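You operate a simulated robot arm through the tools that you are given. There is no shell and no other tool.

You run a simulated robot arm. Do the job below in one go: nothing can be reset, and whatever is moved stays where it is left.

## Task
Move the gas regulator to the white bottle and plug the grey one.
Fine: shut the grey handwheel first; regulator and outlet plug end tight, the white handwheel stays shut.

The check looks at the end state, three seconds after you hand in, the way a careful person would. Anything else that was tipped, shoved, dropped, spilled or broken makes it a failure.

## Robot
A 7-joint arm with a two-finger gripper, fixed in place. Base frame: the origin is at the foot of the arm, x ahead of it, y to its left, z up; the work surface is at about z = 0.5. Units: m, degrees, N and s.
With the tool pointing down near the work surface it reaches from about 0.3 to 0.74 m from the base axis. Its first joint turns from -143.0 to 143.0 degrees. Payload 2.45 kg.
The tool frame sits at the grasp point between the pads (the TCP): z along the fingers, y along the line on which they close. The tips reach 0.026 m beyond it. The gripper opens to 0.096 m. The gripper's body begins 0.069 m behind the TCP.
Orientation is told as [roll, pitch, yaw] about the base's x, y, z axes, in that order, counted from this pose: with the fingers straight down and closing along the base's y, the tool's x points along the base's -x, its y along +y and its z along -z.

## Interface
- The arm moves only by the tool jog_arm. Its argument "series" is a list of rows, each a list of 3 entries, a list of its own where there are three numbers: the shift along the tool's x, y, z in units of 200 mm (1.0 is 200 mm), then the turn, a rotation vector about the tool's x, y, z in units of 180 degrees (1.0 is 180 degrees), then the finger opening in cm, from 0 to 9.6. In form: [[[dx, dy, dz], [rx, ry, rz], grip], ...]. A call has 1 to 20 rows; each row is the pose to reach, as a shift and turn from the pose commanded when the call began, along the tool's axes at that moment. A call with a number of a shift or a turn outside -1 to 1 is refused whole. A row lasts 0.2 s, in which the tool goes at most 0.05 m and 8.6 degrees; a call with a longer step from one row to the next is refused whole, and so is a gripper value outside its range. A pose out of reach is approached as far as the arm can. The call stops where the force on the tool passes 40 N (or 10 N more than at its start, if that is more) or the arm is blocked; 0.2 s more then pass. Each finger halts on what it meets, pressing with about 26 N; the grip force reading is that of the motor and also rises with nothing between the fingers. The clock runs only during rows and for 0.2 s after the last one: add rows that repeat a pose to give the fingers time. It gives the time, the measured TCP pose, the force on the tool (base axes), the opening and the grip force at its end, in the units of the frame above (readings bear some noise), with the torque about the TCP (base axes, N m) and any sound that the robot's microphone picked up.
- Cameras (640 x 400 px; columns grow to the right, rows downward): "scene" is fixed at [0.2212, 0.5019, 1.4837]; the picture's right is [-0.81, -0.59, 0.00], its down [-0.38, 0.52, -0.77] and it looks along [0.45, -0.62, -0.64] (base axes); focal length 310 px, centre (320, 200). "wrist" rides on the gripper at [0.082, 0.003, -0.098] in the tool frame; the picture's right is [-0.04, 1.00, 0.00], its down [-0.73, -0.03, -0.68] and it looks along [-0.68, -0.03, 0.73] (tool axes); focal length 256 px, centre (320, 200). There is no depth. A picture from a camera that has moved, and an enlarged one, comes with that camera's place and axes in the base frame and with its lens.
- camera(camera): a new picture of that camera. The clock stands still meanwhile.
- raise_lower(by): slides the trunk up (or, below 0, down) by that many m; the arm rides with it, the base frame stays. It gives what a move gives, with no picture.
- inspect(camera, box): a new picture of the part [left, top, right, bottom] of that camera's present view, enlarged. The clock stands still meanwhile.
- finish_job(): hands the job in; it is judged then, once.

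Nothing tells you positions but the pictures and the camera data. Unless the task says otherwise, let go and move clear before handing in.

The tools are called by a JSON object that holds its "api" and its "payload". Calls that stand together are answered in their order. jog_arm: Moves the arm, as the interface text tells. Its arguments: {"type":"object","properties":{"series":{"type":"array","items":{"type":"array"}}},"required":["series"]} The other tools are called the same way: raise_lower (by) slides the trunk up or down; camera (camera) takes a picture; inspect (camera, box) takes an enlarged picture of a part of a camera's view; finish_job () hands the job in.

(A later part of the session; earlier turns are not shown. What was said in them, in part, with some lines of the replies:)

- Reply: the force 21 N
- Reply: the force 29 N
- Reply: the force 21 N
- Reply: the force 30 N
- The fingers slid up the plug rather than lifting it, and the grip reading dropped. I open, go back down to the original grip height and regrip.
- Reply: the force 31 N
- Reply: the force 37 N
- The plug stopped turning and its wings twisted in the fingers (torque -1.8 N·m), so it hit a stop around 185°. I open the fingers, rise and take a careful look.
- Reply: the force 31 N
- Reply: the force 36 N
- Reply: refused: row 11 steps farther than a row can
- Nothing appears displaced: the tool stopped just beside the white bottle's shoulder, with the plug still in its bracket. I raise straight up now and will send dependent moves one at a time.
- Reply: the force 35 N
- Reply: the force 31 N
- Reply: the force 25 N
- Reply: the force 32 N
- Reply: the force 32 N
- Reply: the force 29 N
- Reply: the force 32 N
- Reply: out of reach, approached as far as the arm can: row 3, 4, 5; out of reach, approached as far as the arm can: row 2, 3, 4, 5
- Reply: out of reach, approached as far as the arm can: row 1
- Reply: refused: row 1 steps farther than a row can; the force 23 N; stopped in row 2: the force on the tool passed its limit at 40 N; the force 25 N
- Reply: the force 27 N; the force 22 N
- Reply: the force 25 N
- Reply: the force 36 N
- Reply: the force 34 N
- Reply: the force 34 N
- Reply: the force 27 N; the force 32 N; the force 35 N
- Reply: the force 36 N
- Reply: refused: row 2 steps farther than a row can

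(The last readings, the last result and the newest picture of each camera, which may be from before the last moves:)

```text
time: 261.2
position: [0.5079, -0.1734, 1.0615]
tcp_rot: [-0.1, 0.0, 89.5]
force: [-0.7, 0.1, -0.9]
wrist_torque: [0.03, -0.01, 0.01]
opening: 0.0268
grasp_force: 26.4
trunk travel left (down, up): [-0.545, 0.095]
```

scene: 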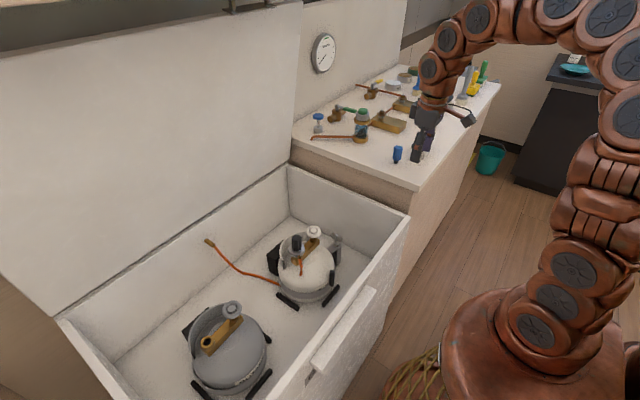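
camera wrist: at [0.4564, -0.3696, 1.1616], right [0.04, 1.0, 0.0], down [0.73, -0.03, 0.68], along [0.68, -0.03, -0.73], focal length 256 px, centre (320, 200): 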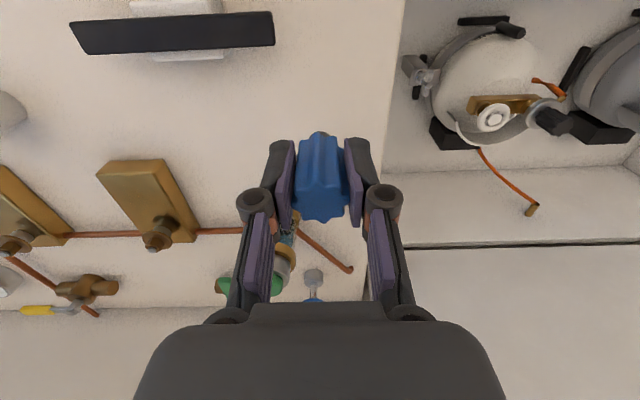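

{"api": "jog_arm", "payload": {"series": [[[-0.2, 0, 0], [0, 0, 0], 2.0], [[-0.4, 0, 0], [0, 0, 0], 2.0], [[-0.6, 0, 0], [0, 0, 0], 2.0], [[-0.8, 0, 0], [0, 0, 0], 2.0], [[-1.0, 0, 0], [0, 0, 0], 2.0], [[-1.0, 0, 0], [0, 0, 0], 2.0]]}}

{"api": "jog_arm", "payload": {"series": [[[-0.2, -0.05, 0.05], [0, 0, -0.045], 2.0], [[-0.4, -0.1, 0.1], [0, 0, -0.09], 2.0], [[-0.6, -0.15, 0.15], [0, 0, -0.135], 2.0], [[-0.8, -0.2, 0.2], [0, 0, -0.18], 2.0], [[-0.95, -0.25, 0.25], [0, 0, -0.225], 2.0], [[-0.95, -0.3, 0.3], [0, 0, -0.27], 2.0], [[-0.95, -0.3, 0.35], [0, 0, -0.315], 2.0], [[-0.95, -0.3, 0.35], [0, 0, -0.36], 2.0], [[-0.95, -0.3, 0.35], [0, 0, -0.405], 2.0], [[-0.95, -0.3, 0.35], [0, 0, -0.45], 2.0], [[-0.95, -0.3, 0.35], [0, 0, -0.45], 2.0]]}}

{"api": "camera", "payload": {"camera": "wrist"}}

```text
time: 262.6
position: [0.5098, 0.0272, 1.0587]
tcp_rot: [-0.2, 0.0, 89.4]
force: [0.3, 0.0, 0.1]
wrist_torque: [-0.03, -0.04, 0.0]
opening: 0.0264
grasp_force: 25.9
trunk travel left (down, up): [-0.545, 0.095]
```

```text
time: 265.1
position: [0.5733, 0.2154, 0.9918]
tcp_rot: [0.0, 0.3, 170.5]
force: [-0.3, -0.1, -0.2]
wrist_torque: [0.04, 0.04, -0.05]
opening: 0.0265
grasp_force: 25.3
trunk travel left (down, up): [-0.545, 0.095]
```

```text
taken
camera wrist: at [0.6537, 0.1994, 1.0898], right [-0.2, -0.98, 0.0], down [-0.72, 0.15, 0.68], along [-0.66, 0.14, -0.74], focal length 256 px, centre (320, 200)
```

wrist: 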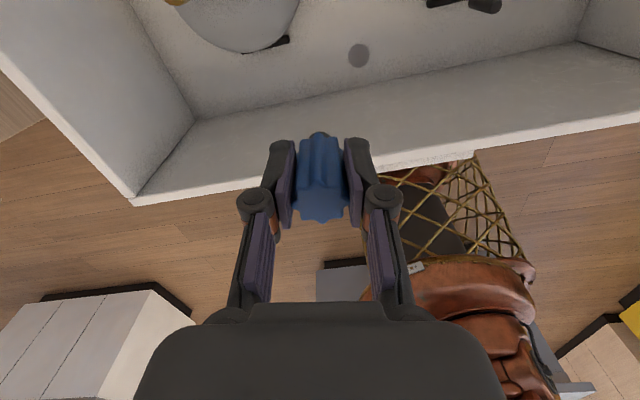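

{"api": "jog_arm", "payload": {"series": [[[0.07, -0.168, 0.1], [0, 0, 0], 2.0], [[0.14, -0.336, 0.2], [0, 0, 0], 2.0], [[0.21, -0.505, 0.3], [0, 0, 0], 2.0], [[0.28, -0.673, 0.42], [0, 0, 0], 2.0], [[0.344, -0.841, 0.54], [0, 0, 0], 2.0], [[0.344, -0.841, 0.625], [0, 0, 0], 2.0], [[0.344, -0.841, 0.625], [0, 0, 0], 2.0]]}}

{"api": "camera", "payload": {"camera": "wrist"}}

{"api": "inspect", "payload": {"camera": "wrist", "box": [280, 40, 400, 120]}}

{"api": "inspect", "payload": {"camera": "scene", "box": [160, 260, 280, 360]}}

```text
time: 266.6
position: [0.6685, 0.3697, 0.8665]
tcp_rot: [0.0, 0.1, 170.3]
force: [-0.1, 0.1, -0.2]
wrist_torque: [-0.01, -0.01, 0.0]
opening: 0.0262
grasp_force: 25.9
trunk travel left (down, up): [-0.545, 0.095]
```

```text
taken
camera wrist: at [0.75, 0.3531, 0.9655], right [-0.21, -0.98, 0.0], down [-0.72, 0.15, 0.68], along [-0.66, 0.14, -0.74], focal length 256 px, centre (320, 200)
```

wrist: 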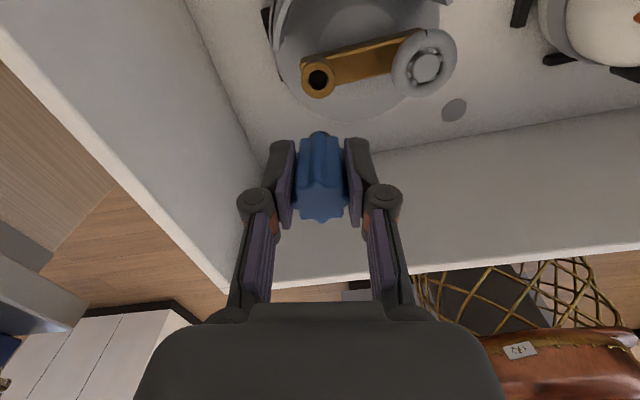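

```text
5.00 times, centred on (340, 80) of wrist
camera zoom: at [0.75, 0.3531, 0.9655], right [-0.21, -0.98, 0.0], down [-0.72, 0.15, 0.68], along [-0.66, 0.14, -0.74], focal length 1280 px, centre (220, 800)
```

zoom: 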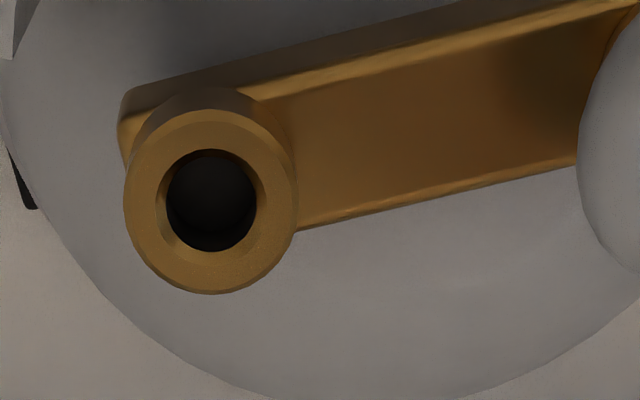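

```text
4.00 times, centred on (220, 310) of scene
camera zoom: at [0.2212, 0.5019, 1.4837], right [-0.81, -0.59, 0.0], down [-0.38, 0.52, -0.77], along [0.45, -0.62, -0.64], focal length 1239 px, centre (720, -240)
```

zoom: 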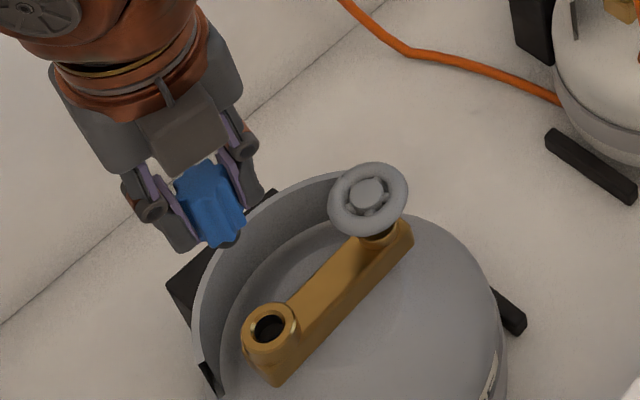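

The outlet is in view below; I zoom on the plug's stem to know exactly where its axis is in the grip.

{"api": "inspect", "payload": {"camera": "wrist", "box": [285, 115, 355, 165]}}

{"api": "inspect", "payload": {"camera": "scene", "box": [195, 290, 235, 330]}}

```text
8.00 times, centred on (320, 140) of wrist
camera zoom: at [0.75, 0.3531, 0.9655], right [-0.21, -0.98, 0.0], down [-0.72, 0.15, 0.68], along [-0.66, 0.14, -0.74], focal length 2048 px, centre (320, 680)
```

zoom: 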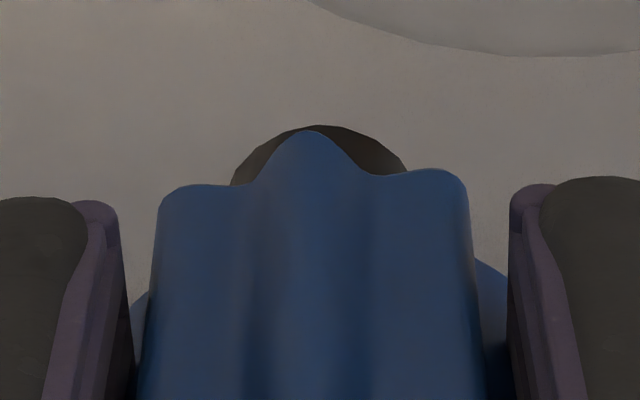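

```text
10.00 times, centred on (215, 310) of scene
camera zoom: at [0.2212, 0.5019, 1.4837], right [-0.81, -0.59, 0.0], down [-0.38, 0.52, -0.77], along [0.45, -0.62, -0.64], focal length 3097 px, centre (1370, -900)
```

zoom: 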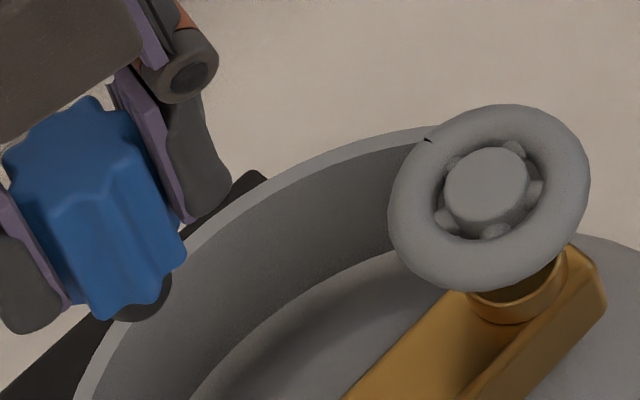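

The stem is 14 mm across. I lower to just above the outlet and compare stem and hole directly in the picture.

{"api": "jog_arm", "payload": {"series": [[[0, 0, 0.12], [0, 0, 0], 2.0], [[0, 0, 0.24], [0, 0, 0], 2.0], [[0, 0, 0.36], [0, 0, 0], 2.0], [[0, 0, 0.46], [0, 0, 0], 2.0], [[0, 0, 0.46], [0, 0, 0], 2.0]]}}

{"api": "inspect", "payload": {"camera": "wrist", "box": [275, 100, 365, 160]}}

{"api": "inspect", "payload": {"camera": "scene", "box": [190, 310, 230, 350]}}

```text
time: 267.9
position: [0.6689, 0.3713, 0.7754]
tcp_rot: [0.0, 0.2, 170.4]
force: [-0.4, 0.3, 0.3]
wrist_torque: [0.0, -0.01, -0.03]
opening: 0.0264
grasp_force: 26.1
trunk travel left (down, up): [-0.545, 0.095]
```

```text
6.67 times, centred on (320, 130) of wrist
camera zoom: at [0.7499, 0.354, 0.8741], right [-0.21, -0.98, 0.0], down [-0.72, 0.15, 0.68], along [-0.66, 0.14, -0.74], focal length 1707 px, centre (320, 667)
```

zoom: 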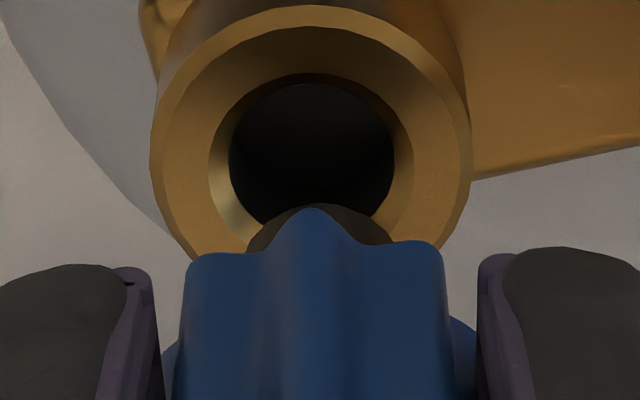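

```text
10.00 times, centred on (210, 330) of scene
camera zoom: at [0.2212, 0.5019, 1.4837], right [-0.81, -0.59, 0.0], down [-0.38, 0.52, -0.77], along [0.45, -0.62, -0.64], focal length 3097 px, centre (1420, -1100)
```

zoom: 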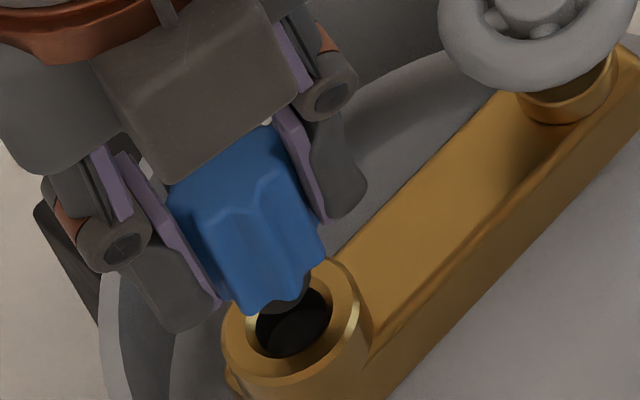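

Hole and stem are aligned along the tool's x, and 1 mm off along its y; I correct that and go lower.

{"api": "jog_arm", "payload": {"series": [[[0, -0.005, 0.03], [0, 0, 0], 2.0], [[0, -0.005, 0.06], [0, 0, 0], 2.0], [[0, -0.005, 0.085], [0, 0, 0], 2.0], [[0, -0.005, 0.085], [0, 0, 0], 2.0]]}}

{"api": "inspect", "payload": {"camera": "wrist", "box": [275, 100, 365, 160]}}

{"api": "inspect", "payload": {"camera": "scene", "box": [190, 310, 230, 350]}}

```text
time: 268.9
position: [0.6681, 0.3707, 0.759]
tcp_rot: [0.0, 0.1, 170.4]
force: [-1.0, 0.4, -0.2]
wrist_torque: [0.0, 0.0, 0.01]
opening: 0.0263
grasp_force: 25.8
trunk travel left (down, up): [-0.545, 0.095]
```

```text
6.67 times, centred on (320, 130) of wrist
camera zoom: at [0.7497, 0.3544, 0.8569], right [-0.21, -0.98, 0.0], down [-0.72, 0.15, 0.68], along [-0.66, 0.14, -0.74], focal length 1707 px, centre (320, 667)
```

zoom: 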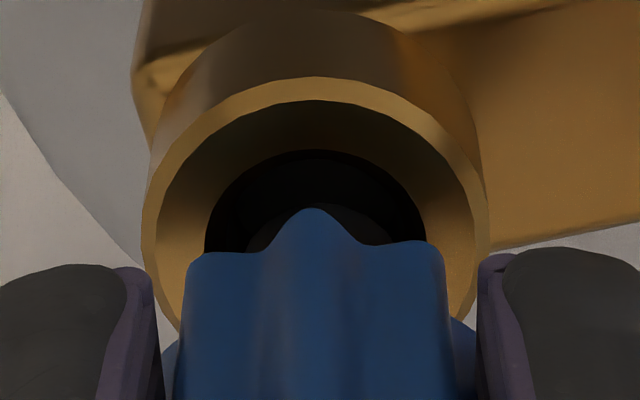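

```text
10.00 times, centred on (210, 330) of scene
camera zoom: at [0.2212, 0.5019, 1.4837], right [-0.81, -0.59, 0.0], down [-0.38, 0.52, -0.77], along [0.45, -0.62, -0.64], focal length 3097 px, centre (1420, -1100)
```

zoom: 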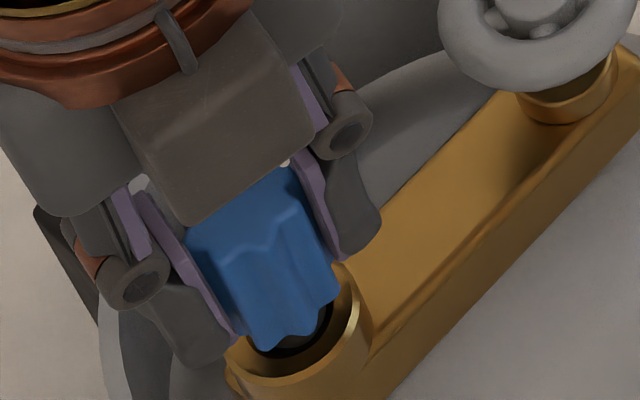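

Nearly concentric (0.4 mm). I lower slowly, watching the force as the stem enters.

{"api": "jog_arm", "payload": {"series": [[[0, -0.002, 0.015], [0, 0, 0], 2.0], [[0, -0.002, 0.03], [0, 0, 0], 2.0], [[0, -0.002, 0.04], [0, 0, 0], 2.0], [[0, -0.002, 0.05], [0, 0, 0], 2.0], [[0, -0.002, 0.05], [0, 0, 0], 2.0]]}}

{"api": "inspect", "payload": {"camera": "wrist", "box": [275, 100, 365, 160]}}

```text
time: 270.1
position: [0.6704, 0.3712, 0.7481]
tcp_rot: [0.1, 0.2, 170.4]
force: [11.4, 1.0, 1.1]
wrist_torque: [0.08, -0.46, -0.05]
opening: 0.0268
grasp_force: 26.2
trunk travel left (down, up): [-0.545, 0.095]
```

```text
6.67 times, centred on (320, 130) of wrist
camera zoom: at [0.7501, 0.3544, 0.8468], right [-0.21, -0.98, 0.0], down [-0.72, 0.15, 0.68], along [-0.66, 0.14, -0.74], focal length 1707 px, centre (320, 667)
```

zoom: 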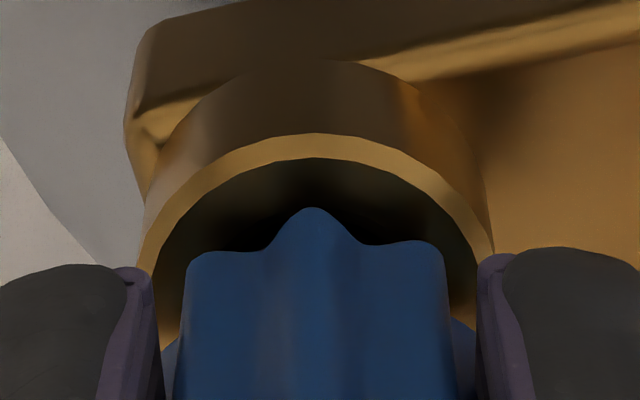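

The stem touches one side (11 N along +x); I shift 1.2 mm that way and continue.

{"api": "jog_arm", "payload": {"series": [[[0.006, 0, 0], [0, 0, 0], 2.0], [[0.006, 0, 0], [0, 0, 0], 2.0]]}}

{"api": "jog_arm", "payload": {"series": [[[0, 0, 0.005], [0, 0, 0], 2.0], [[0, 0, 0.01], [0, 0, 0], 2.0], [[0, 0, 0.01], [0, 0, 0], 2.0]]}}

```text
time: 270.6
position: [0.6699, 0.3705, 0.7477]
tcp_rot: [0.0, 0.0, 170.4]
force: [7.7, 0.0, -0.4]
wrist_torque: [0.03, -0.3, -0.01]
opening: 0.0266
grasp_force: 26.0
trunk travel left (down, up): [-0.545, 0.095]
```

```text
time: 271.4
position: [0.6698, 0.372, 0.7462]
tcp_rot: [0.0, 0.2, 170.4]
force: [-0.6, -0.1, 13.7]
wrist_torque: [0.03, 0.06, 0.02]
opening: 0.0264
grasp_force: 26.0
trunk travel left (down, up): [-0.545, 0.095]
```

The stem has bottomed on the thread start (13.7 N, no side force). I turn clockwise to engage.

{"api": "jog_arm", "payload": {"series": [[[0, 0, 0], [0, 0, 0.045], 2.0], [[0, 0, 0], [0, 0, 0.09], 2.0], [[0, 0, 0], [0, 0, 0.135], 2.0], [[0, 0, 0], [0, 0, 0.18], 2.0], [[0, 0, 0], [0, 0, 0.225], 2.0], [[0, 0, 0], [0, 0, 0.225], 2.0]]}}

{"api": "inspect", "payload": {"camera": "wrist", "box": [230, 80, 410, 230]}}

{"api": "inspect", "payload": {"camera": "scene", "box": [190, 310, 230, 350]}}

```text
time: 272.9
position: [0.6692, 0.3708, 0.7468]
tcp_rot: [-0.1, 0.2, 129.9]
force: [-4.2, -6.7, 9.1]
wrist_torque: [-0.35, 0.26, 0.03]
opening: 0.0265
grasp_force: 25.9
trunk travel left (down, up): [-0.545, 0.095]
```

```text
2.67 times, centred on (320, 155) of wrist
camera zoom: at [0.7205, 0.3057, 0.8449], right [-0.79, -0.61, 0.0], down [-0.45, 0.58, 0.68], along [-0.41, 0.54, -0.74], focal length 683 px, centre (320, 320)
```

zoom: 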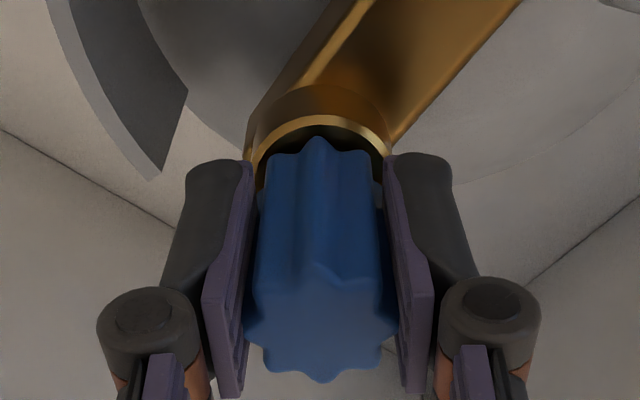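

```text
10.00 times, centred on (210, 330) of scene
camera zoom: at [0.2212, 0.5019, 1.4837], right [-0.81, -0.59, 0.0], down [-0.38, 0.52, -0.77], along [0.45, -0.62, -0.64], focal length 3097 px, centre (1420, -1100)
```

zoom: 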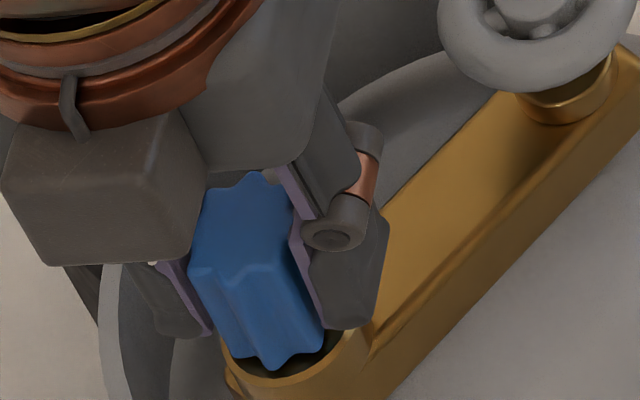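

It turns and the down force eases, i.e. it is drawing in. I keep turning clockwise.

{"api": "jog_arm", "payload": {"series": [[[0, 0, 0.002], [0, 0, 0.045], 2.0], [[0, 0, 0.002], [0, 0, 0.09], 2.0], [[0, 0, 0.003], [0, 0, 0.135], 2.0], [[0, 0, 0.003], [0, 0, 0.18], 2.0], [[0, 0, 0.003], [0, 0, 0.225], 2.0], [[0, 0, 0.003], [0, 0, 0.27], 2.0], [[0, 0, 0.003], [0, 0, 0.315], 2.0], [[0, 0, 0.003], [0, 0, 0.36], 2.0], [[0, 0, 0.003], [0, 0, 0.36], 2.0]]}}

{"api": "inspect", "payload": {"camera": "wrist", "box": [230, 80, 410, 230]}}

```text
time: 274.9
position: [0.6692, 0.3732, 0.7475]
tcp_rot: [-0.1, -0.2, 65.1]
force: [-18.6, 3.5, 17.4]
wrist_torque: [0.28, 0.96, 0.0]
opening: 0.0265
grasp_force: 26.1
trunk travel left (down, up): [-0.545, 0.095]
```

```text
2.67 times, centred on (320, 155) of wrist
camera zoom: at [0.6325, 0.2995, 0.8442], right [-0.89, 0.46, 0.0], down [0.33, 0.65, 0.68], along [0.31, 0.6, -0.73], focal length 683 px, centre (320, 320)
```

zoom: 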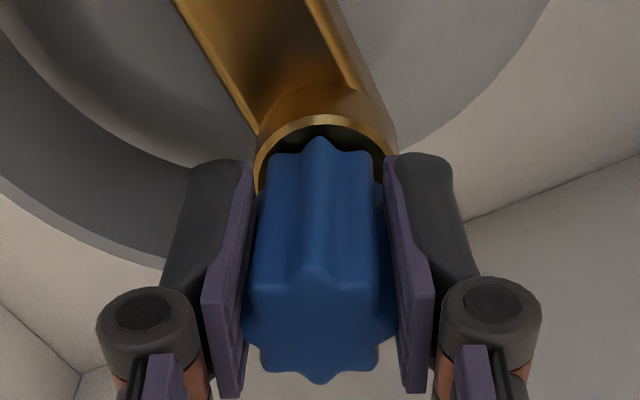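

The plug sits slightly off the tool's axis, so I relieve the side load and include that offset while turning further.

{"api": "jog_arm", "payload": {"series": [[[0.0022, 0.0083, 0], [0, 0, 0], 2.0], [[0.0022, 0.0083, 0], [0, 0, 0], 2.0]]}}

{"api": "jog_arm", "payload": {"series": [[[0, 0.001, 0], [0, 0, 0.045], 2.0], [[-0.0003, 0.0018, 0], [0, 0, 0.09], 2.0], [[-0.0006, 0.0027, 0], [0, 0, 0.135], 2.0], [[-0.001, 0.0035, 0], [0, 0, 0.18], 2.0], [[-0.0016, 0.0042, 0], [0, 0, 0.225], 2.0], [[-0.0022, 0.0049, 0], [0, 0, 0.27], 2.0], [[-0.003, 0.0055, 0], [0, 0, 0.315], 2.0], [[-0.0037, 0.0059, 0], [0, 0, 0.36], 2.0], [[-0.0037, 0.0059, 0], [0, 0, 0.36], 2.0]]}}

{"api": "inspect", "payload": {"camera": "wrist", "box": [230, 80, 410, 230]}}

```text
time: 275.4
position: [0.6681, 0.373, 0.7457]
tcp_rot: [-0.3, -0.2, 65.1]
force: [-3.0, 11.5, 11.7]
wrist_torque: [0.6, 0.17, 0.0]
opening: 0.0262
grasp_force: 26.1
trunk travel left (down, up): [-0.545, 0.095]
```

```text
time: 277.4
position: [0.6694, 0.3729, 0.7451]
tcp_rot: [0.0, -0.1, 0.2]
force: [5.3, 3.4, -6.3]
wrist_torque: [0.09, -0.17, 0.35]
opening: 0.027
grasp_force: 25.9
trunk travel left (down, up): [-0.545, 0.095]
```

```text
2.67 times, centred on (320, 155) of wrist
camera zoom: at [0.5879, 0.3758, 0.8427], right [0.04, 1.0, 0.0], down [0.73, -0.03, 0.68], along [0.68, -0.03, -0.73], focal length 683 px, centre (320, 320)
```

zoom: 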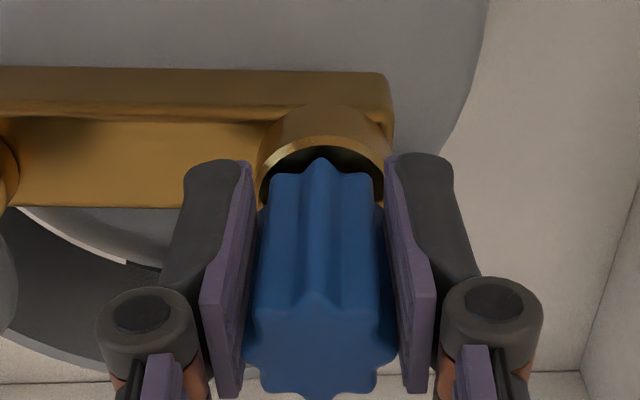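

Torque rises to 0.35 N·m and the plug has drawn down: it is getting tight. I turn a bit more to confirm the stop.

{"api": "jog_arm", "payload": {"series": [[[0, 0, 0.005], [0, 0, 0.045], 2.0], [[0, 0, 0.005], [0, 0, 0.09], 2.0], [[0, 0, 0.005], [0, 0, 0.135], 2.0], [[0, 0, 0.005], [0, 0, 0.18], 2.0], [[0, 0, 0.005], [0, 0, 0.18], 2.0]]}}

{"api": "inspect", "payload": {"camera": "wrist", "box": [230, 80, 410, 230]}}

{"api": "inspect", "payload": {"camera": "scene", "box": [180, 290, 260, 360]}}

```text
time: 278.6
position: [0.6685, 0.3741, 0.7448]
tcp_rot: [0.2, -0.3, -32.0]
force: [7.9, 20.2, 12.0]
wrist_torque: [0.74, -0.39, 0.57]
opening: 0.0265
grasp_force: 25.8
trunk travel left (down, up): [-0.545, 0.095]
```

```text
2.67 times, centred on (320, 155) of wrist
camera zoom: at [0.6017, 0.42, 0.8427], right [0.57, 0.82, 0.0], down [0.6, -0.42, 0.68], along [0.56, -0.38, -0.73], focal length 683 px, centre (320, 320)
```

zoom: 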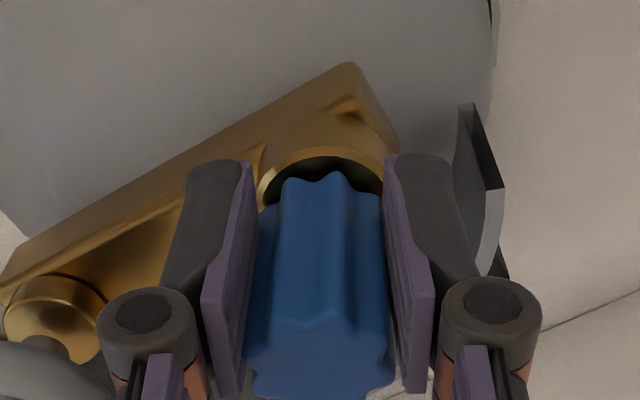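

```text
5.71 times, centred on (220, 325) of scene
camera zoom: at [0.2212, 0.5019, 1.4837], right [-0.81, -0.59, 0.0], down [-0.38, 0.52, -0.77], along [0.45, -0.62, -0.64], focal length 1770 px, centre (891, -514)
```

zoom: 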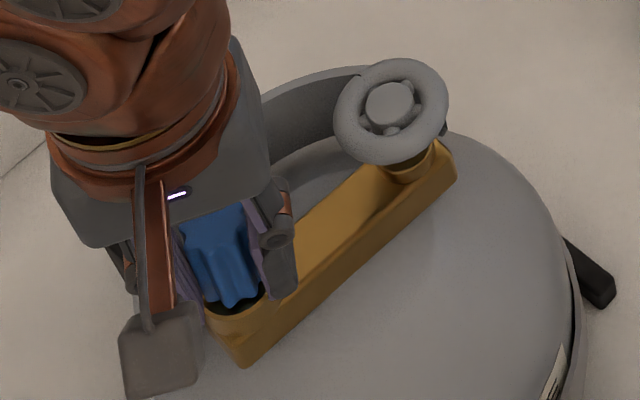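

Torque 0.57 N·m with the knob slipping in the grip: it is tight. I release, rise and check the result and the bottle.

{"api": "jog_arm", "payload": {"series": [[[0, 0, -0.005], [0, 0, 0], 2.0], [[0, 0, -0.005], [0, 0, 0], 3.5], [[0, 0, -0.005], [0, 0, 0], 5.0], [[0, 0, -0.005], [0, 0, 0], 6.0], [[0, 0, -0.15], [0, 0, 0], 6.0], [[0, 0, -0.35], [0, 0, 0], 6.0], [[0, 0, -0.55], [0, 0, 0], 6.0], [[0, 0, -0.65], [0, 0, 0], 6.0]]}}

{"api": "inspect", "payload": {"camera": "scene", "box": [160, 260, 280, 360]}}

{"api": "camera", "payload": {"camera": "wrist"}}

{"api": "inspect", "payload": {"camera": "scene", "box": [160, 210, 360, 400]}}

```text
time: 280.4
position: [0.6662, 0.374, 0.8741]
tcp_rot: [0.1, -0.1, -32.1]
force: [0.3, -0.4, -0.1]
wrist_torque: [-0.01, 0.01, -0.01]
opening: 0.06
grasp_force: 0.1
trunk travel left (down, up): [-0.545, 0.095]
```

```text
4.00 times, centred on (220, 310) of scene
camera zoom: at [0.2212, 0.5019, 1.4837], right [-0.81, -0.59, 0.0], down [-0.38, 0.52, -0.77], along [0.45, -0.62, -0.64], focal length 1239 px, centre (720, -240)
```

zoom: 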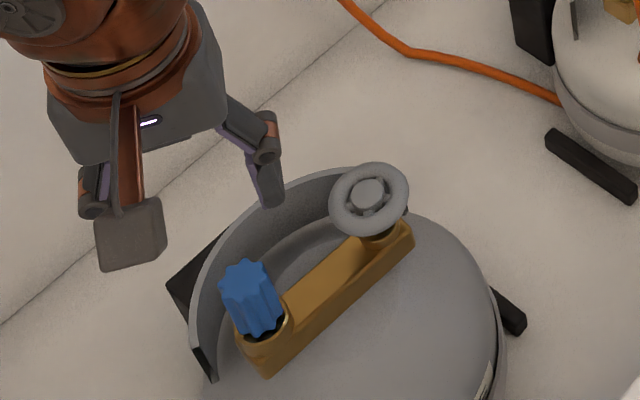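

```text
taken
camera wrist: at [0.6007, 0.4207, 0.9716], right [0.57, 0.82, 0.0], down [0.6, -0.41, 0.68], along [0.56, -0.38, -0.73], focal length 256 px, centre (320, 200)
```

wrist: 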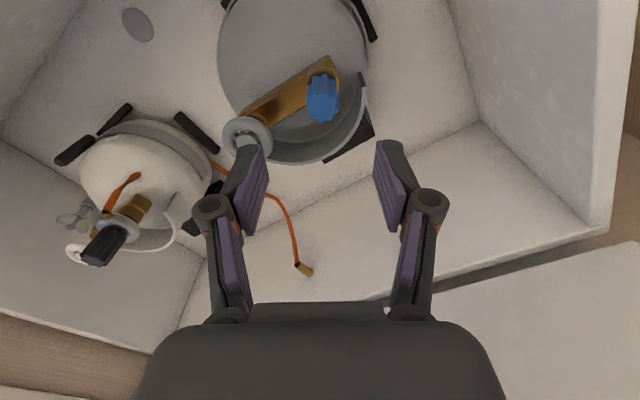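

```text
2.11 times, centred on (260, 305) of scene
camera zoom: at [0.2212, 0.5019, 1.4837], right [-0.81, -0.59, 0.0], down [-0.38, 0.52, -0.77], along [0.45, -0.62, -0.64], focal length 652 px, centre (446, -21)
```

zoom: 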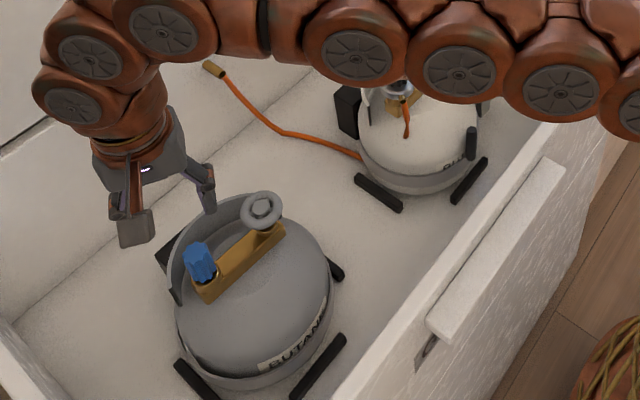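

The blue plug is in the grey outlet. I check closely that it stands straight and fully home.

{"api": "inspect", "payload": {"camera": "scene", "box": [190, 320, 230, 360]}}

{"api": "inspect", "payload": {"camera": "wrist", "box": [280, 40, 360, 140]}}

```text
10.00 times, centred on (210, 340) of scene
camera zoom: at [0.2212, 0.5019, 1.4837], right [-0.81, -0.59, 0.0], down [-0.38, 0.52, -0.77], along [0.45, -0.62, -0.64], focal length 3097 px, centre (1420, -1200)
```

zoom: 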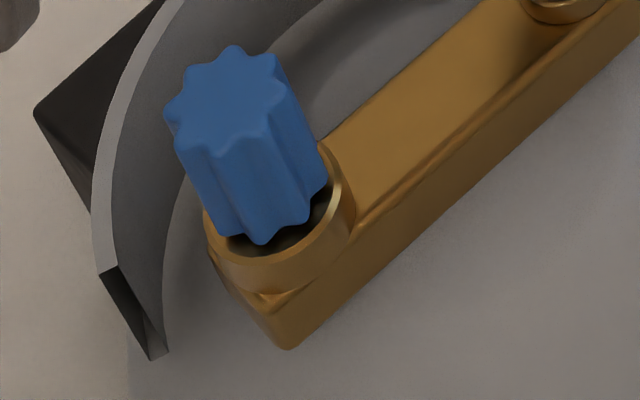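

```text
4.00 times, centred on (320, 90) of wrist
camera zoom: at [0.6007, 0.4207, 0.9716], right [0.57, 0.82, 0.0], down [0.6, -0.41, 0.68], along [0.56, -0.38, -0.73], focal length 1024 px, centre (320, 640)
```

zoom: 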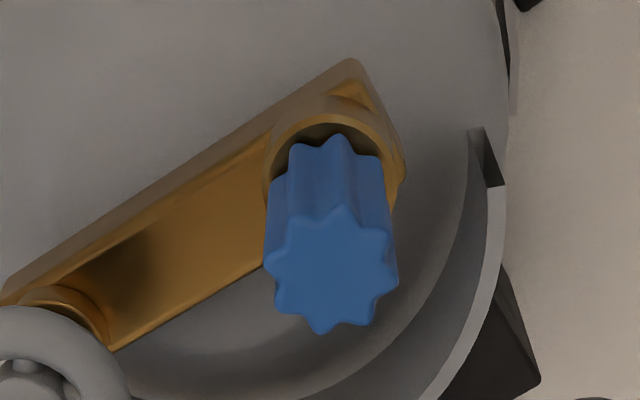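

The plug is down on the outlet; the bottle turned a few degrees with the tightening. I recentre over the plug from another angle to verify its height and give it a proper final tightening.

{"api": "jog_arm", "payload": {"series": [[[-0.02, 0.002, 0], [0, 0, -0.0465], 6.0], [[-0.04, 0.004, 0], [0, 0, -0.093], 6.0], [[-0.067, 0.0063, 0], [0, 0, -0.1395], 6.0], [[-0.067, 0.0063, 0], [0, 0, -0.186], 6.0], [[-0.067, 0.0063, 0], [0, 0, -0.2325], 6.0], [[-0.067, 0.0063, 0], [0, 0, -0.279], 6.0], [[-0.067, 0.0063, 0], [0, 0, -0.3255], 6.0], [[-0.067, 0.0063, 0], [0, 0, -0.372], 6.0], [[-0.067, 0.0063, 0], [0, 0, -0.4185], 6.0], [[-0.067, 0.0063, 0], [0, 0, -0.465], 6.0], [[-0.067, 0.0063, 0], [0, 0, -0.511], 6.0], [[-0.067, 0.0063, 0], [0, 0, -0.511], 6.0]]}}

{"api": "inspect", "payload": {"camera": "wrist", "box": [260, 40, 380, 140]}}

{"api": "inspect", "payload": {"camera": "scene", "box": [185, 310, 235, 360]}}

```text
time: 283.1
position: [0.6793, 0.3679, 0.8732]
tcp_rot: [-0.2, 0.0, 60.1]
force: [0.1, 0.3, -0.1]
wrist_torque: [0.02, 0.03, -0.02]
opening: 0.06
grasp_force: 0.0
trunk travel left (down, up): [-0.545, 0.095]
```

```text
4.00 times, centred on (320, 90) of wrist
camera zoom: at [0.6368, 0.2982, 0.972], right [-0.84, 0.53, 0.0], down [0.39, 0.62, 0.68], along [0.37, 0.57, -0.73], focal length 1024 px, centre (320, 640)
```

zoom: 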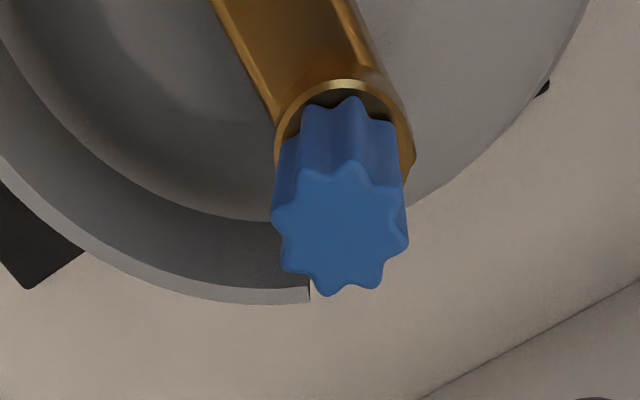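

```text
8.00 times, centred on (210, 335) of scene
camera zoom: at [0.2212, 0.5019, 1.4837], right [-0.81, -0.59, 0.0], down [-0.38, 0.52, -0.77], along [0.45, -0.62, -0.64], focal length 2477 px, centre (1200, -880)
```

zoom: 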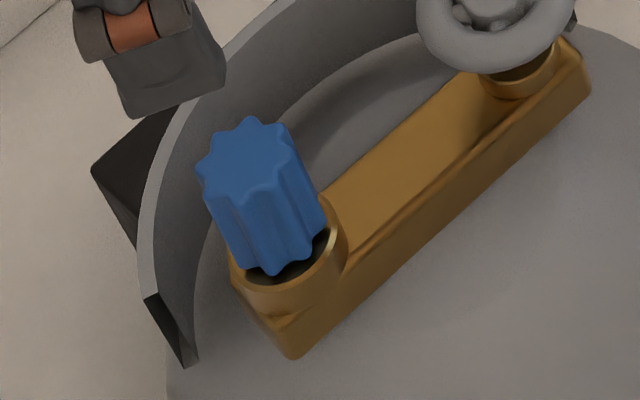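

The plug stands upright above the ring (top about 48 mm above the outlet). I centre on it, descend and grip it lower for a final clockwise tightening.

{"api": "jog_arm", "payload": {"series": [[[-0.006, 0.009, 0.15], [0, 0, 0], 6.0], [[-0.011, 0.0175, 0.35], [0, 0, 0], 6.0], [[-0.011, 0.0175, 0.5], [0, 0, 0], 6.0], [[-0.011, 0.0175, 0.5], [0, 0, 0], 6.0]]}}

{"api": "inspect", "payload": {"camera": "wrist", "box": [230, 80, 410, 230]}}

```text
time: 284.1
position: [0.6777, 0.3704, 0.7746]
tcp_rot: [-0.2, -0.2, 59.9]
force: [-0.6, 0.6, 1.2]
wrist_torque: [0.0, -0.02, -0.01]
opening: 0.0601
grasp_force: 0.1
trunk travel left (down, up): [-0.545, 0.095]
```

```text
2.67 times, centred on (320, 155) of wrist
camera zoom: at [0.6358, 0.3023, 0.8726], right [-0.84, 0.54, 0.0], down [0.39, 0.62, 0.68], along [0.37, 0.57, -0.73], focal length 683 px, centre (320, 320)
```

zoom: 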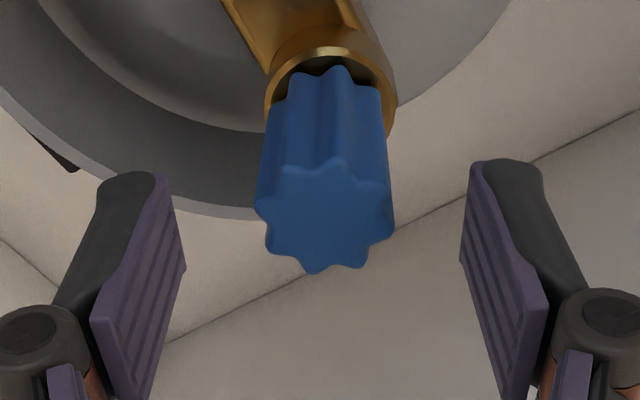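

{"api": "jog_arm", "payload": {"series": [[[0, 0.004, 0.1], [0, 0, 0], 6.0], [[0, 0.004, 0.188], [0, 0, 0], 6.0], [[0, 0.004, 0.188], [0, 0, 0], 4.0], [[0, 0.004, 0.188], [0, 0, 0], 2.5], [[0, 0.004, 0.188], [0, 0, 0], 2.0], [[0, 0.004, 0.188], [0, 0, 0], 2.0], [[0, 0.004, 0.188], [0, 0, 0], 2.0]]}}

{"api": "inspect", "payload": {"camera": "wrist", "box": [230, 80, 410, 230]}}

```text
time: 285.6
position: [0.6772, 0.3731, 0.7373]
tcp_rot: [-0.1, 0.1, 59.9]
force: [-3.8, 1.0, -0.4]
wrist_torque: [0.01, 0.12, -0.01]
opening: 0.0271
grasp_force: 25.9
trunk travel left (down, up): [-0.545, 0.095]
```

```text
2.67 times, centred on (320, 155) of wrist
camera zoom: at [0.6344, 0.303, 0.8353], right [-0.84, 0.54, 0.0], down [0.39, 0.62, 0.68], along [0.37, 0.57, -0.73], focal length 683 px, centre (320, 320)
```

zoom: 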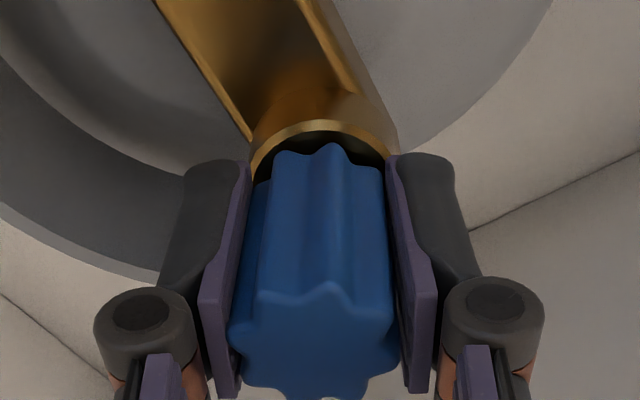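

Centred grip. I turn clockwise and watch torque and whether the knob follows.

{"api": "jog_arm", "payload": {"series": [[[0, 0, 0], [0, 0, 0.04], 2.0], [[0, 0, 0], [0, 0, 0.08], 2.0], [[0, 0, 0], [0, 0, 0.12], 2.0], [[0, 0, 0], [0, 0, 0.12], 2.0]]}}

{"api": "inspect", "payload": {"camera": "wrist", "box": [230, 80, 410, 230]}}

{"api": "inspect", "payload": {"camera": "scene", "box": [160, 280, 280, 380]}}

```text
time: 286.6
position: [0.6774, 0.3728, 0.7363]
tcp_rot: [-0.2, -0.1, 38.2]
force: [-2.9, 0.8, 1.2]
wrist_torque: [0.08, 0.17, 0.51]
opening: 0.0266
grasp_force: 26.4
trunk travel left (down, up): [-0.545, 0.095]
```

```text
2.67 times, centred on (320, 155) of wrist
camera zoom: at [0.6118, 0.3235, 0.8352], right [-0.59, 0.81, 0.0], down [0.59, 0.43, 0.68], along [0.55, 0.4, -0.73], focal length 683 px, centre (320, 320)
```

zoom: 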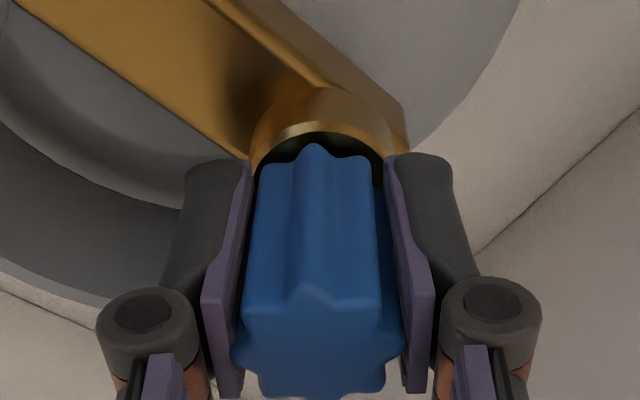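

```text
4.00 times, centred on (220, 330) of scene
camera zoom: at [0.2212, 0.5019, 1.4837], right [-0.81, -0.59, 0.0], down [-0.38, 0.52, -0.77], along [0.45, -0.62, -0.64], focal length 1239 px, centre (720, -320)
```

zoom: 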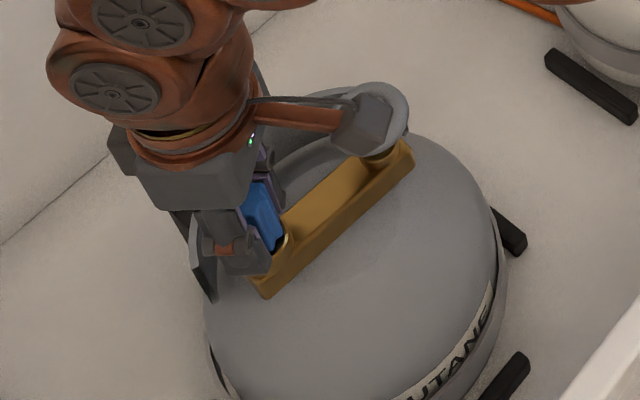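

The knob slips at 0.51 N·m, so the plug is tight. A short tug confirms the thread holds.

{"api": "jog_arm", "payload": {"series": [[[0, 0, -0.006], [0, 0, 0], 2.0], [[0, 0, -0.01], [0, 0, 0], 2.0], [[0, 0, -0.01], [0, 0, 0], 2.0]]}}

```text
time: 287.4
position: [0.6775, 0.3713, 0.7364]
tcp_rot: [-0.2, 0.0, 38.4]
force: [-1.5, 1.1, -10.1]
wrist_torque: [0.14, 0.02, 0.4]
opening: 0.0262
grasp_force: 25.9
trunk travel left (down, up): [-0.545, 0.095]
```

It holds. I relax, open, rise clear and check everything.

{"api": "jog_arm", "payload": {"series": [[[0, 0, 0.01], [0, 0, 0], 2.0], [[0, 0, 0.01], [0, 0, 0], 3.5], [[0, 0, 0.01], [0, 0, 0], 5.0], [[0, 0, 0.01], [0, 0, 0], 6.0], [[0, 0, 0.01], [0, 0, 0], 6.0], [[0, 0, -0.15], [0, 0, 0], 6.0], [[0, 0, -0.35], [0, 0, 0], 6.0], [[0, 0, -0.55], [0, 0, 0], 6.0], [[0, 0, -0.75], [0, 0, 0], 6.0], [[0, 0, -0.75], [0, 0, 0], 6.0]]}}

{"api": "inspect", "payload": {"camera": "scene", "box": [170, 270, 270, 370]}}

{"api": "inspect", "payload": {"camera": "wrist", "box": [240, 20, 400, 140]}}

```text
time: 289.6
position: [0.674, 0.3685, 0.8886]
tcp_rot: [-0.2, 0.0, 38.2]
force: [0.2, -0.3, -0.2]
wrist_torque: [0.01, 0.0, -0.01]
opening: 0.06
grasp_force: 0.0
trunk travel left (down, up): [-0.545, 0.095]
```

```text
4.00 times, centred on (220, 320) of scene
camera zoom: at [0.2212, 0.5019, 1.4837], right [-0.81, -0.59, 0.0], down [-0.38, 0.52, -0.77], along [0.45, -0.62, -0.64], focal length 1239 px, centre (720, -280)
```

zoom: 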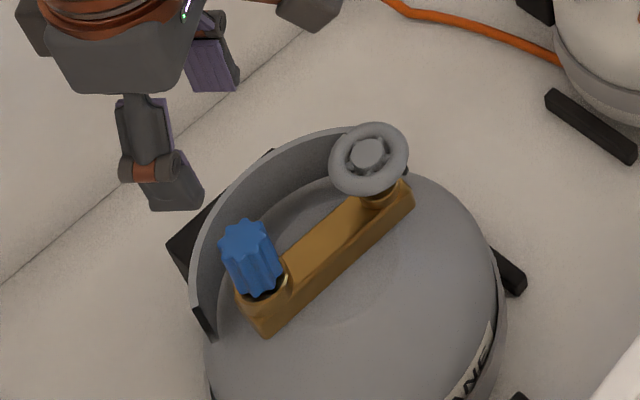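

```text
3.33 times, centred on (320, 80) of wrist
camera zoom: at [0.6094, 0.3201, 0.9862], right [-0.59, 0.81, 0.0], down [0.59, 0.43, 0.68], along [0.55, 0.4, -0.73], focal length 853 px, centre (320, 600)
```

zoom: 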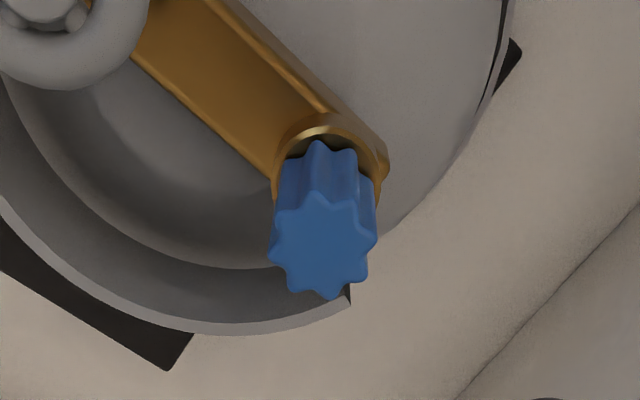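

Both parts look right. I check the grey handwheel's index mark and the white bottle's fittings once more at high zoom.

{"api": "inspect", "payload": {"camera": "scene", "box": [215, 298, 250, 322]}}

{"api": "inspect", "payload": {"camera": "scene", "box": [190, 320, 230, 360]}}

{"api": "camera", "payload": {"camera": "scene"}}

```text
16.00 times, centred on (232, 310) of scene
camera zoom: at [0.2212, 0.5019, 1.4837], right [-0.81, -0.59, 0.0], down [-0.38, 0.52, -0.77], along [0.45, -0.62, -0.64], focal length 4955 px, centre (1720, -1560)
```

zoom: 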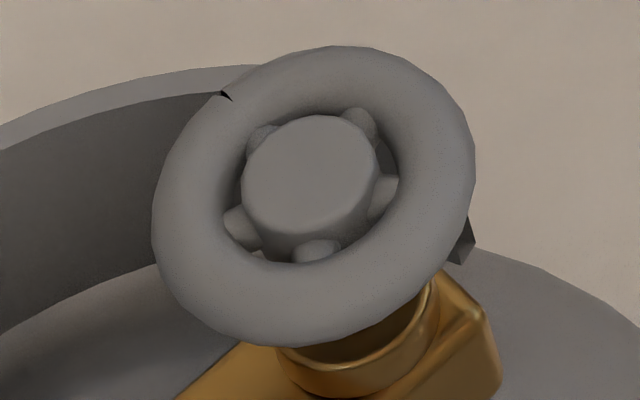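

```text
10.00 times, centred on (210, 340) of scene
camera zoom: at [0.2212, 0.5019, 1.4837], right [-0.81, -0.59, 0.0], down [-0.38, 0.52, -0.77], along [0.45, -0.62, -0.64], focal length 3097 px, centre (1420, -1200)
```

zoom: 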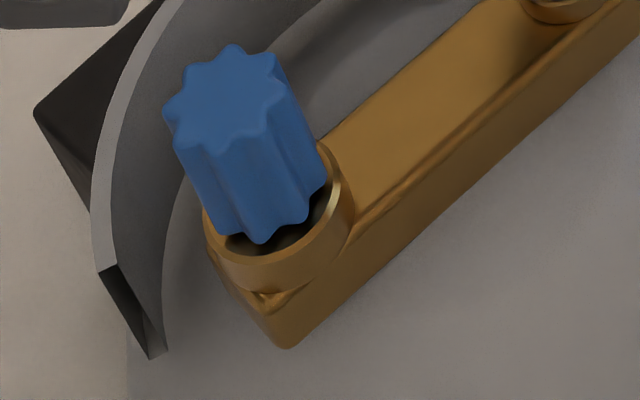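

```text
taken
```

scene: 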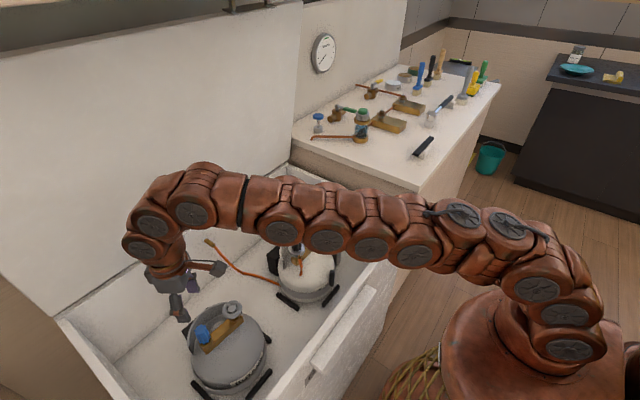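

The plug did not move at all under the last tightening (hard against its stop), the grey wheel's mark is unchanged at its shut position, and nothing else is disturbed. I move the arm clear.

{"api": "jog_arm", "payload": {"series": [[[0.1, 0, -0.15], [0, 0, 0], 6.0], [[0.25, -0.03, -0.3], [0, 0, 0], 6.0], [[0.4, -0.05, -0.4], [0, 0, 0], 6.0], [[0.55, -0.07, -0.5], [0, 0, 0], 6.0], [[0.702, -0.084, -0.5], [0, 0, 0], 6.0], [[0.702, -0.084, -0.5], [0, 0, 0], 6.0]]}}

{"api": "jog_arm", "payload": {"series": [[[0.15, 0, -0.1], [0, 0, 0], 6.0], [[0.35, 0, -0.2], [0, 0, 0], 6.0], [[0.55, 0, -0.3], [0, 0, 0], 6.0], [[0.75, 0, -0.3], [0, 0, 0], 6.0], [[0.9, 0, -0.3], [0, 0, 0], 6.0], [[0.9, 0, -0.3], [0, 0, 0], 6.0]]}}

{"api": "camera", "payload": {"camera": "scene"}}

{"api": "camera", "payload": {"camera": "wrist"}}

```text
time: 291.1
position: [0.5754, 0.2701, 0.9883]
tcp_rot: [-0.2, 0.0, 38.4]
force: [0.8, -0.1, -0.1]
wrist_torque: [0.0, 0.01, 0.0]
opening: 0.0599
grasp_force: 0.1
trunk travel left (down, up): [-0.545, 0.095]
```

```text
time: 292.4
position: [0.4333, 0.1615, 1.048]
tcp_rot: [-0.2, -0.1, 38.3]
force: [0.2, -0.2, -0.1]
wrist_torque: [0.01, -0.01, 0.0]
opening: 0.0597
grasp_force: 0.0
trunk travel left (down, up): [-0.545, 0.095]
```

```text
taken
```

scene: 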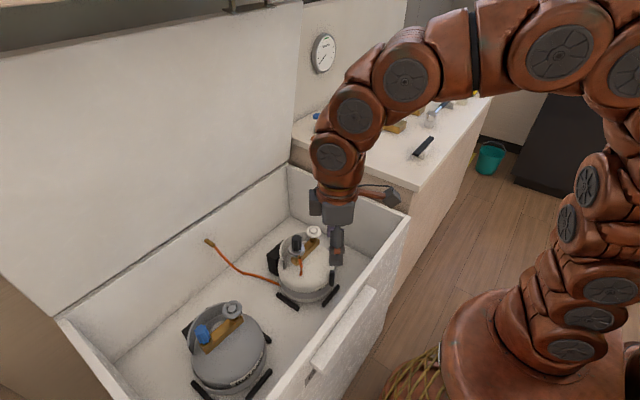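

```text
taken
camera wrist: at [0.3687, 0.1134, 1.1461], right [-0.59, 0.81, 0.0], down [0.59, 0.43, 0.68], along [0.55, 0.4, -0.73], focal length 256 px, centre (320, 200)
```

wrist: 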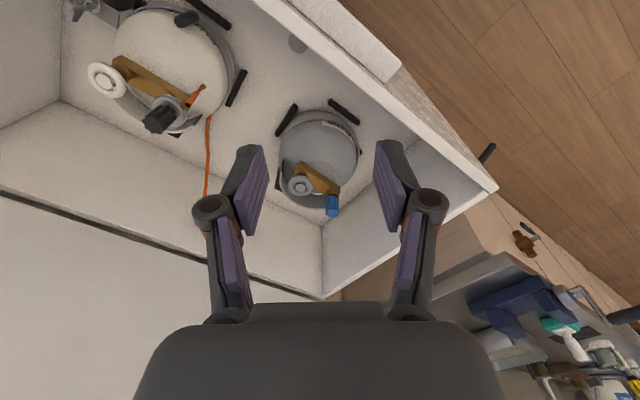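

A last close look at the white bottle's wheel and regulator, and the final plug, before handing in.

{"api": "inspect", "payload": {"camera": "wrist", "box": [70, 40, 230, 150]}}

{"api": "inspect", "payload": {"camera": "wrist", "box": [265, 130, 365, 230]}}

{"api": "inspect", "payload": {"camera": "wrist", "box": [85, 55, 135, 100]}}

{"api": "inspect", "payload": {"camera": "scene", "box": [160, 210, 360, 400]}}

```text
3.64 times, centred on (150, 95) of wrist
camera zoom: at [0.3687, 0.1134, 1.1461], right [-0.59, 0.81, 0.0], down [0.59, 0.43, 0.68], along [0.55, 0.4, -0.73], focal length 931 px, centre (938, 582)
```

zoom: 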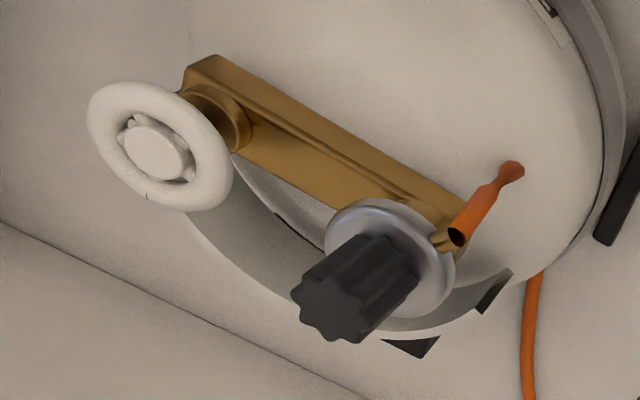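

```text
4.00 times, centred on (315, 180) of wrist
camera zoom: at [0.3687, 0.1134, 1.1461], right [-0.59, 0.81, 0.0], down [0.59, 0.43, 0.68], along [0.55, 0.4, -0.73], focal length 1024 px, centre (340, 280)
```

zoom: 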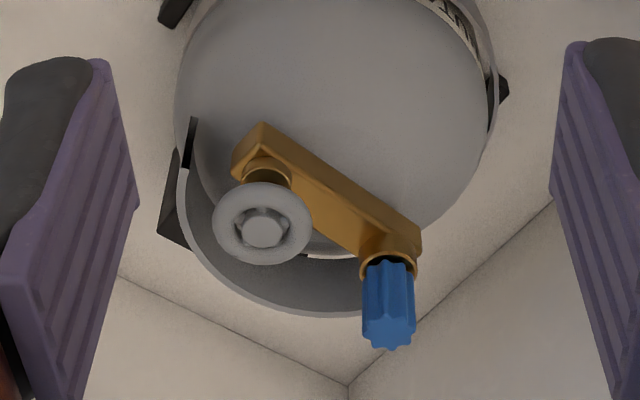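

```text
8.89 times, centred on (110, 78) of wrist
camera zoom: at [0.3687, 0.1134, 1.1461], right [-0.59, 0.81, 0.0], down [0.59, 0.43, 0.68], along [0.55, 0.4, -0.73], focal length 2276 px, centre (2187, 1289)
```

zoom: 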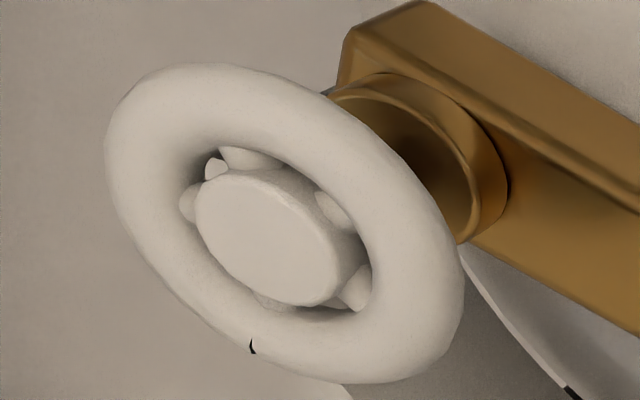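

```text
2.11 times, centred on (260, 305) of scene
camera zoom: at [0.2212, 0.5019, 1.4837], right [-0.81, -0.59, 0.0], down [-0.38, 0.52, -0.77], along [0.45, -0.62, -0.64], focal length 652 px, centre (446, -21)
```

zoom: 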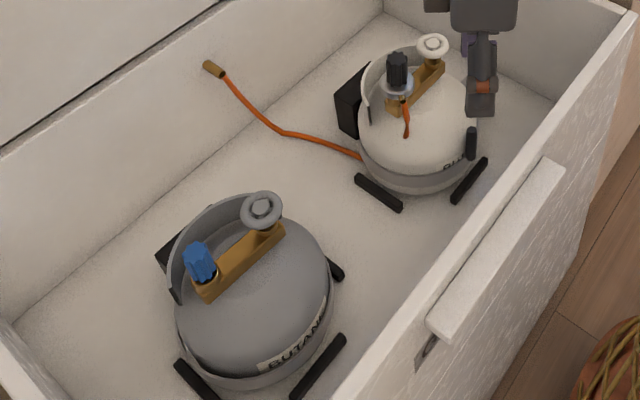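

The white wheel's index mark points to the back, exactly as the grey one's does now, so both are shut. The regulator is tight on white, the blue plug is tight on grey, the wing fitting is back at its original angle, and the arm is clear, so I hand in.

{"api": "finish_job", "payload": {}}

```text
The job is handed in.
```

I've handed the job in: the regulator is on the white bottle, the blue plug is in the grey outlet, and both handwheels are shut. I haven't seen the check's result.

- **Grey handwheel:** I shut it first. It turned about 115° clockwise and hit its stop. Its index mark now points to the back of the chest, the same way as the shut white wheel's.
- **Regulator:** it came off the grey bottle counter-clockwise and went onto the white outlet clockwise. The grip slipped on the knob at up to 0.6 N·m while the regulator stayed put, and it held against a 22 N upward pull.
- **Plug:** the outlet plug is the blue lobed one that was standing on the counter. It is screwed into the grey outlet; the grip slipped at about 0.5 N·m with no further turning, and it held a light pull.
- **White handwheel:** I never gripped or turned it, and it still looks shut.

Some things were moved along the way:

- **Wing fitting:** I first took the chrome wing fitting beside the white bottle for the plug. I turned it back and forth over its half-turn range many times and pulled on it with up to about 40 N. It did not come out, and I set it back to within a degree or two of where it started.
- **Arm slip:** a refused move let the arm travel low beside the white bottle's shoulder. The force stayed around 4 N and the pictures showed nothing displaced.
- **Grey bottle:** it turned by roughly 3 to 10 degrees under the tightening.
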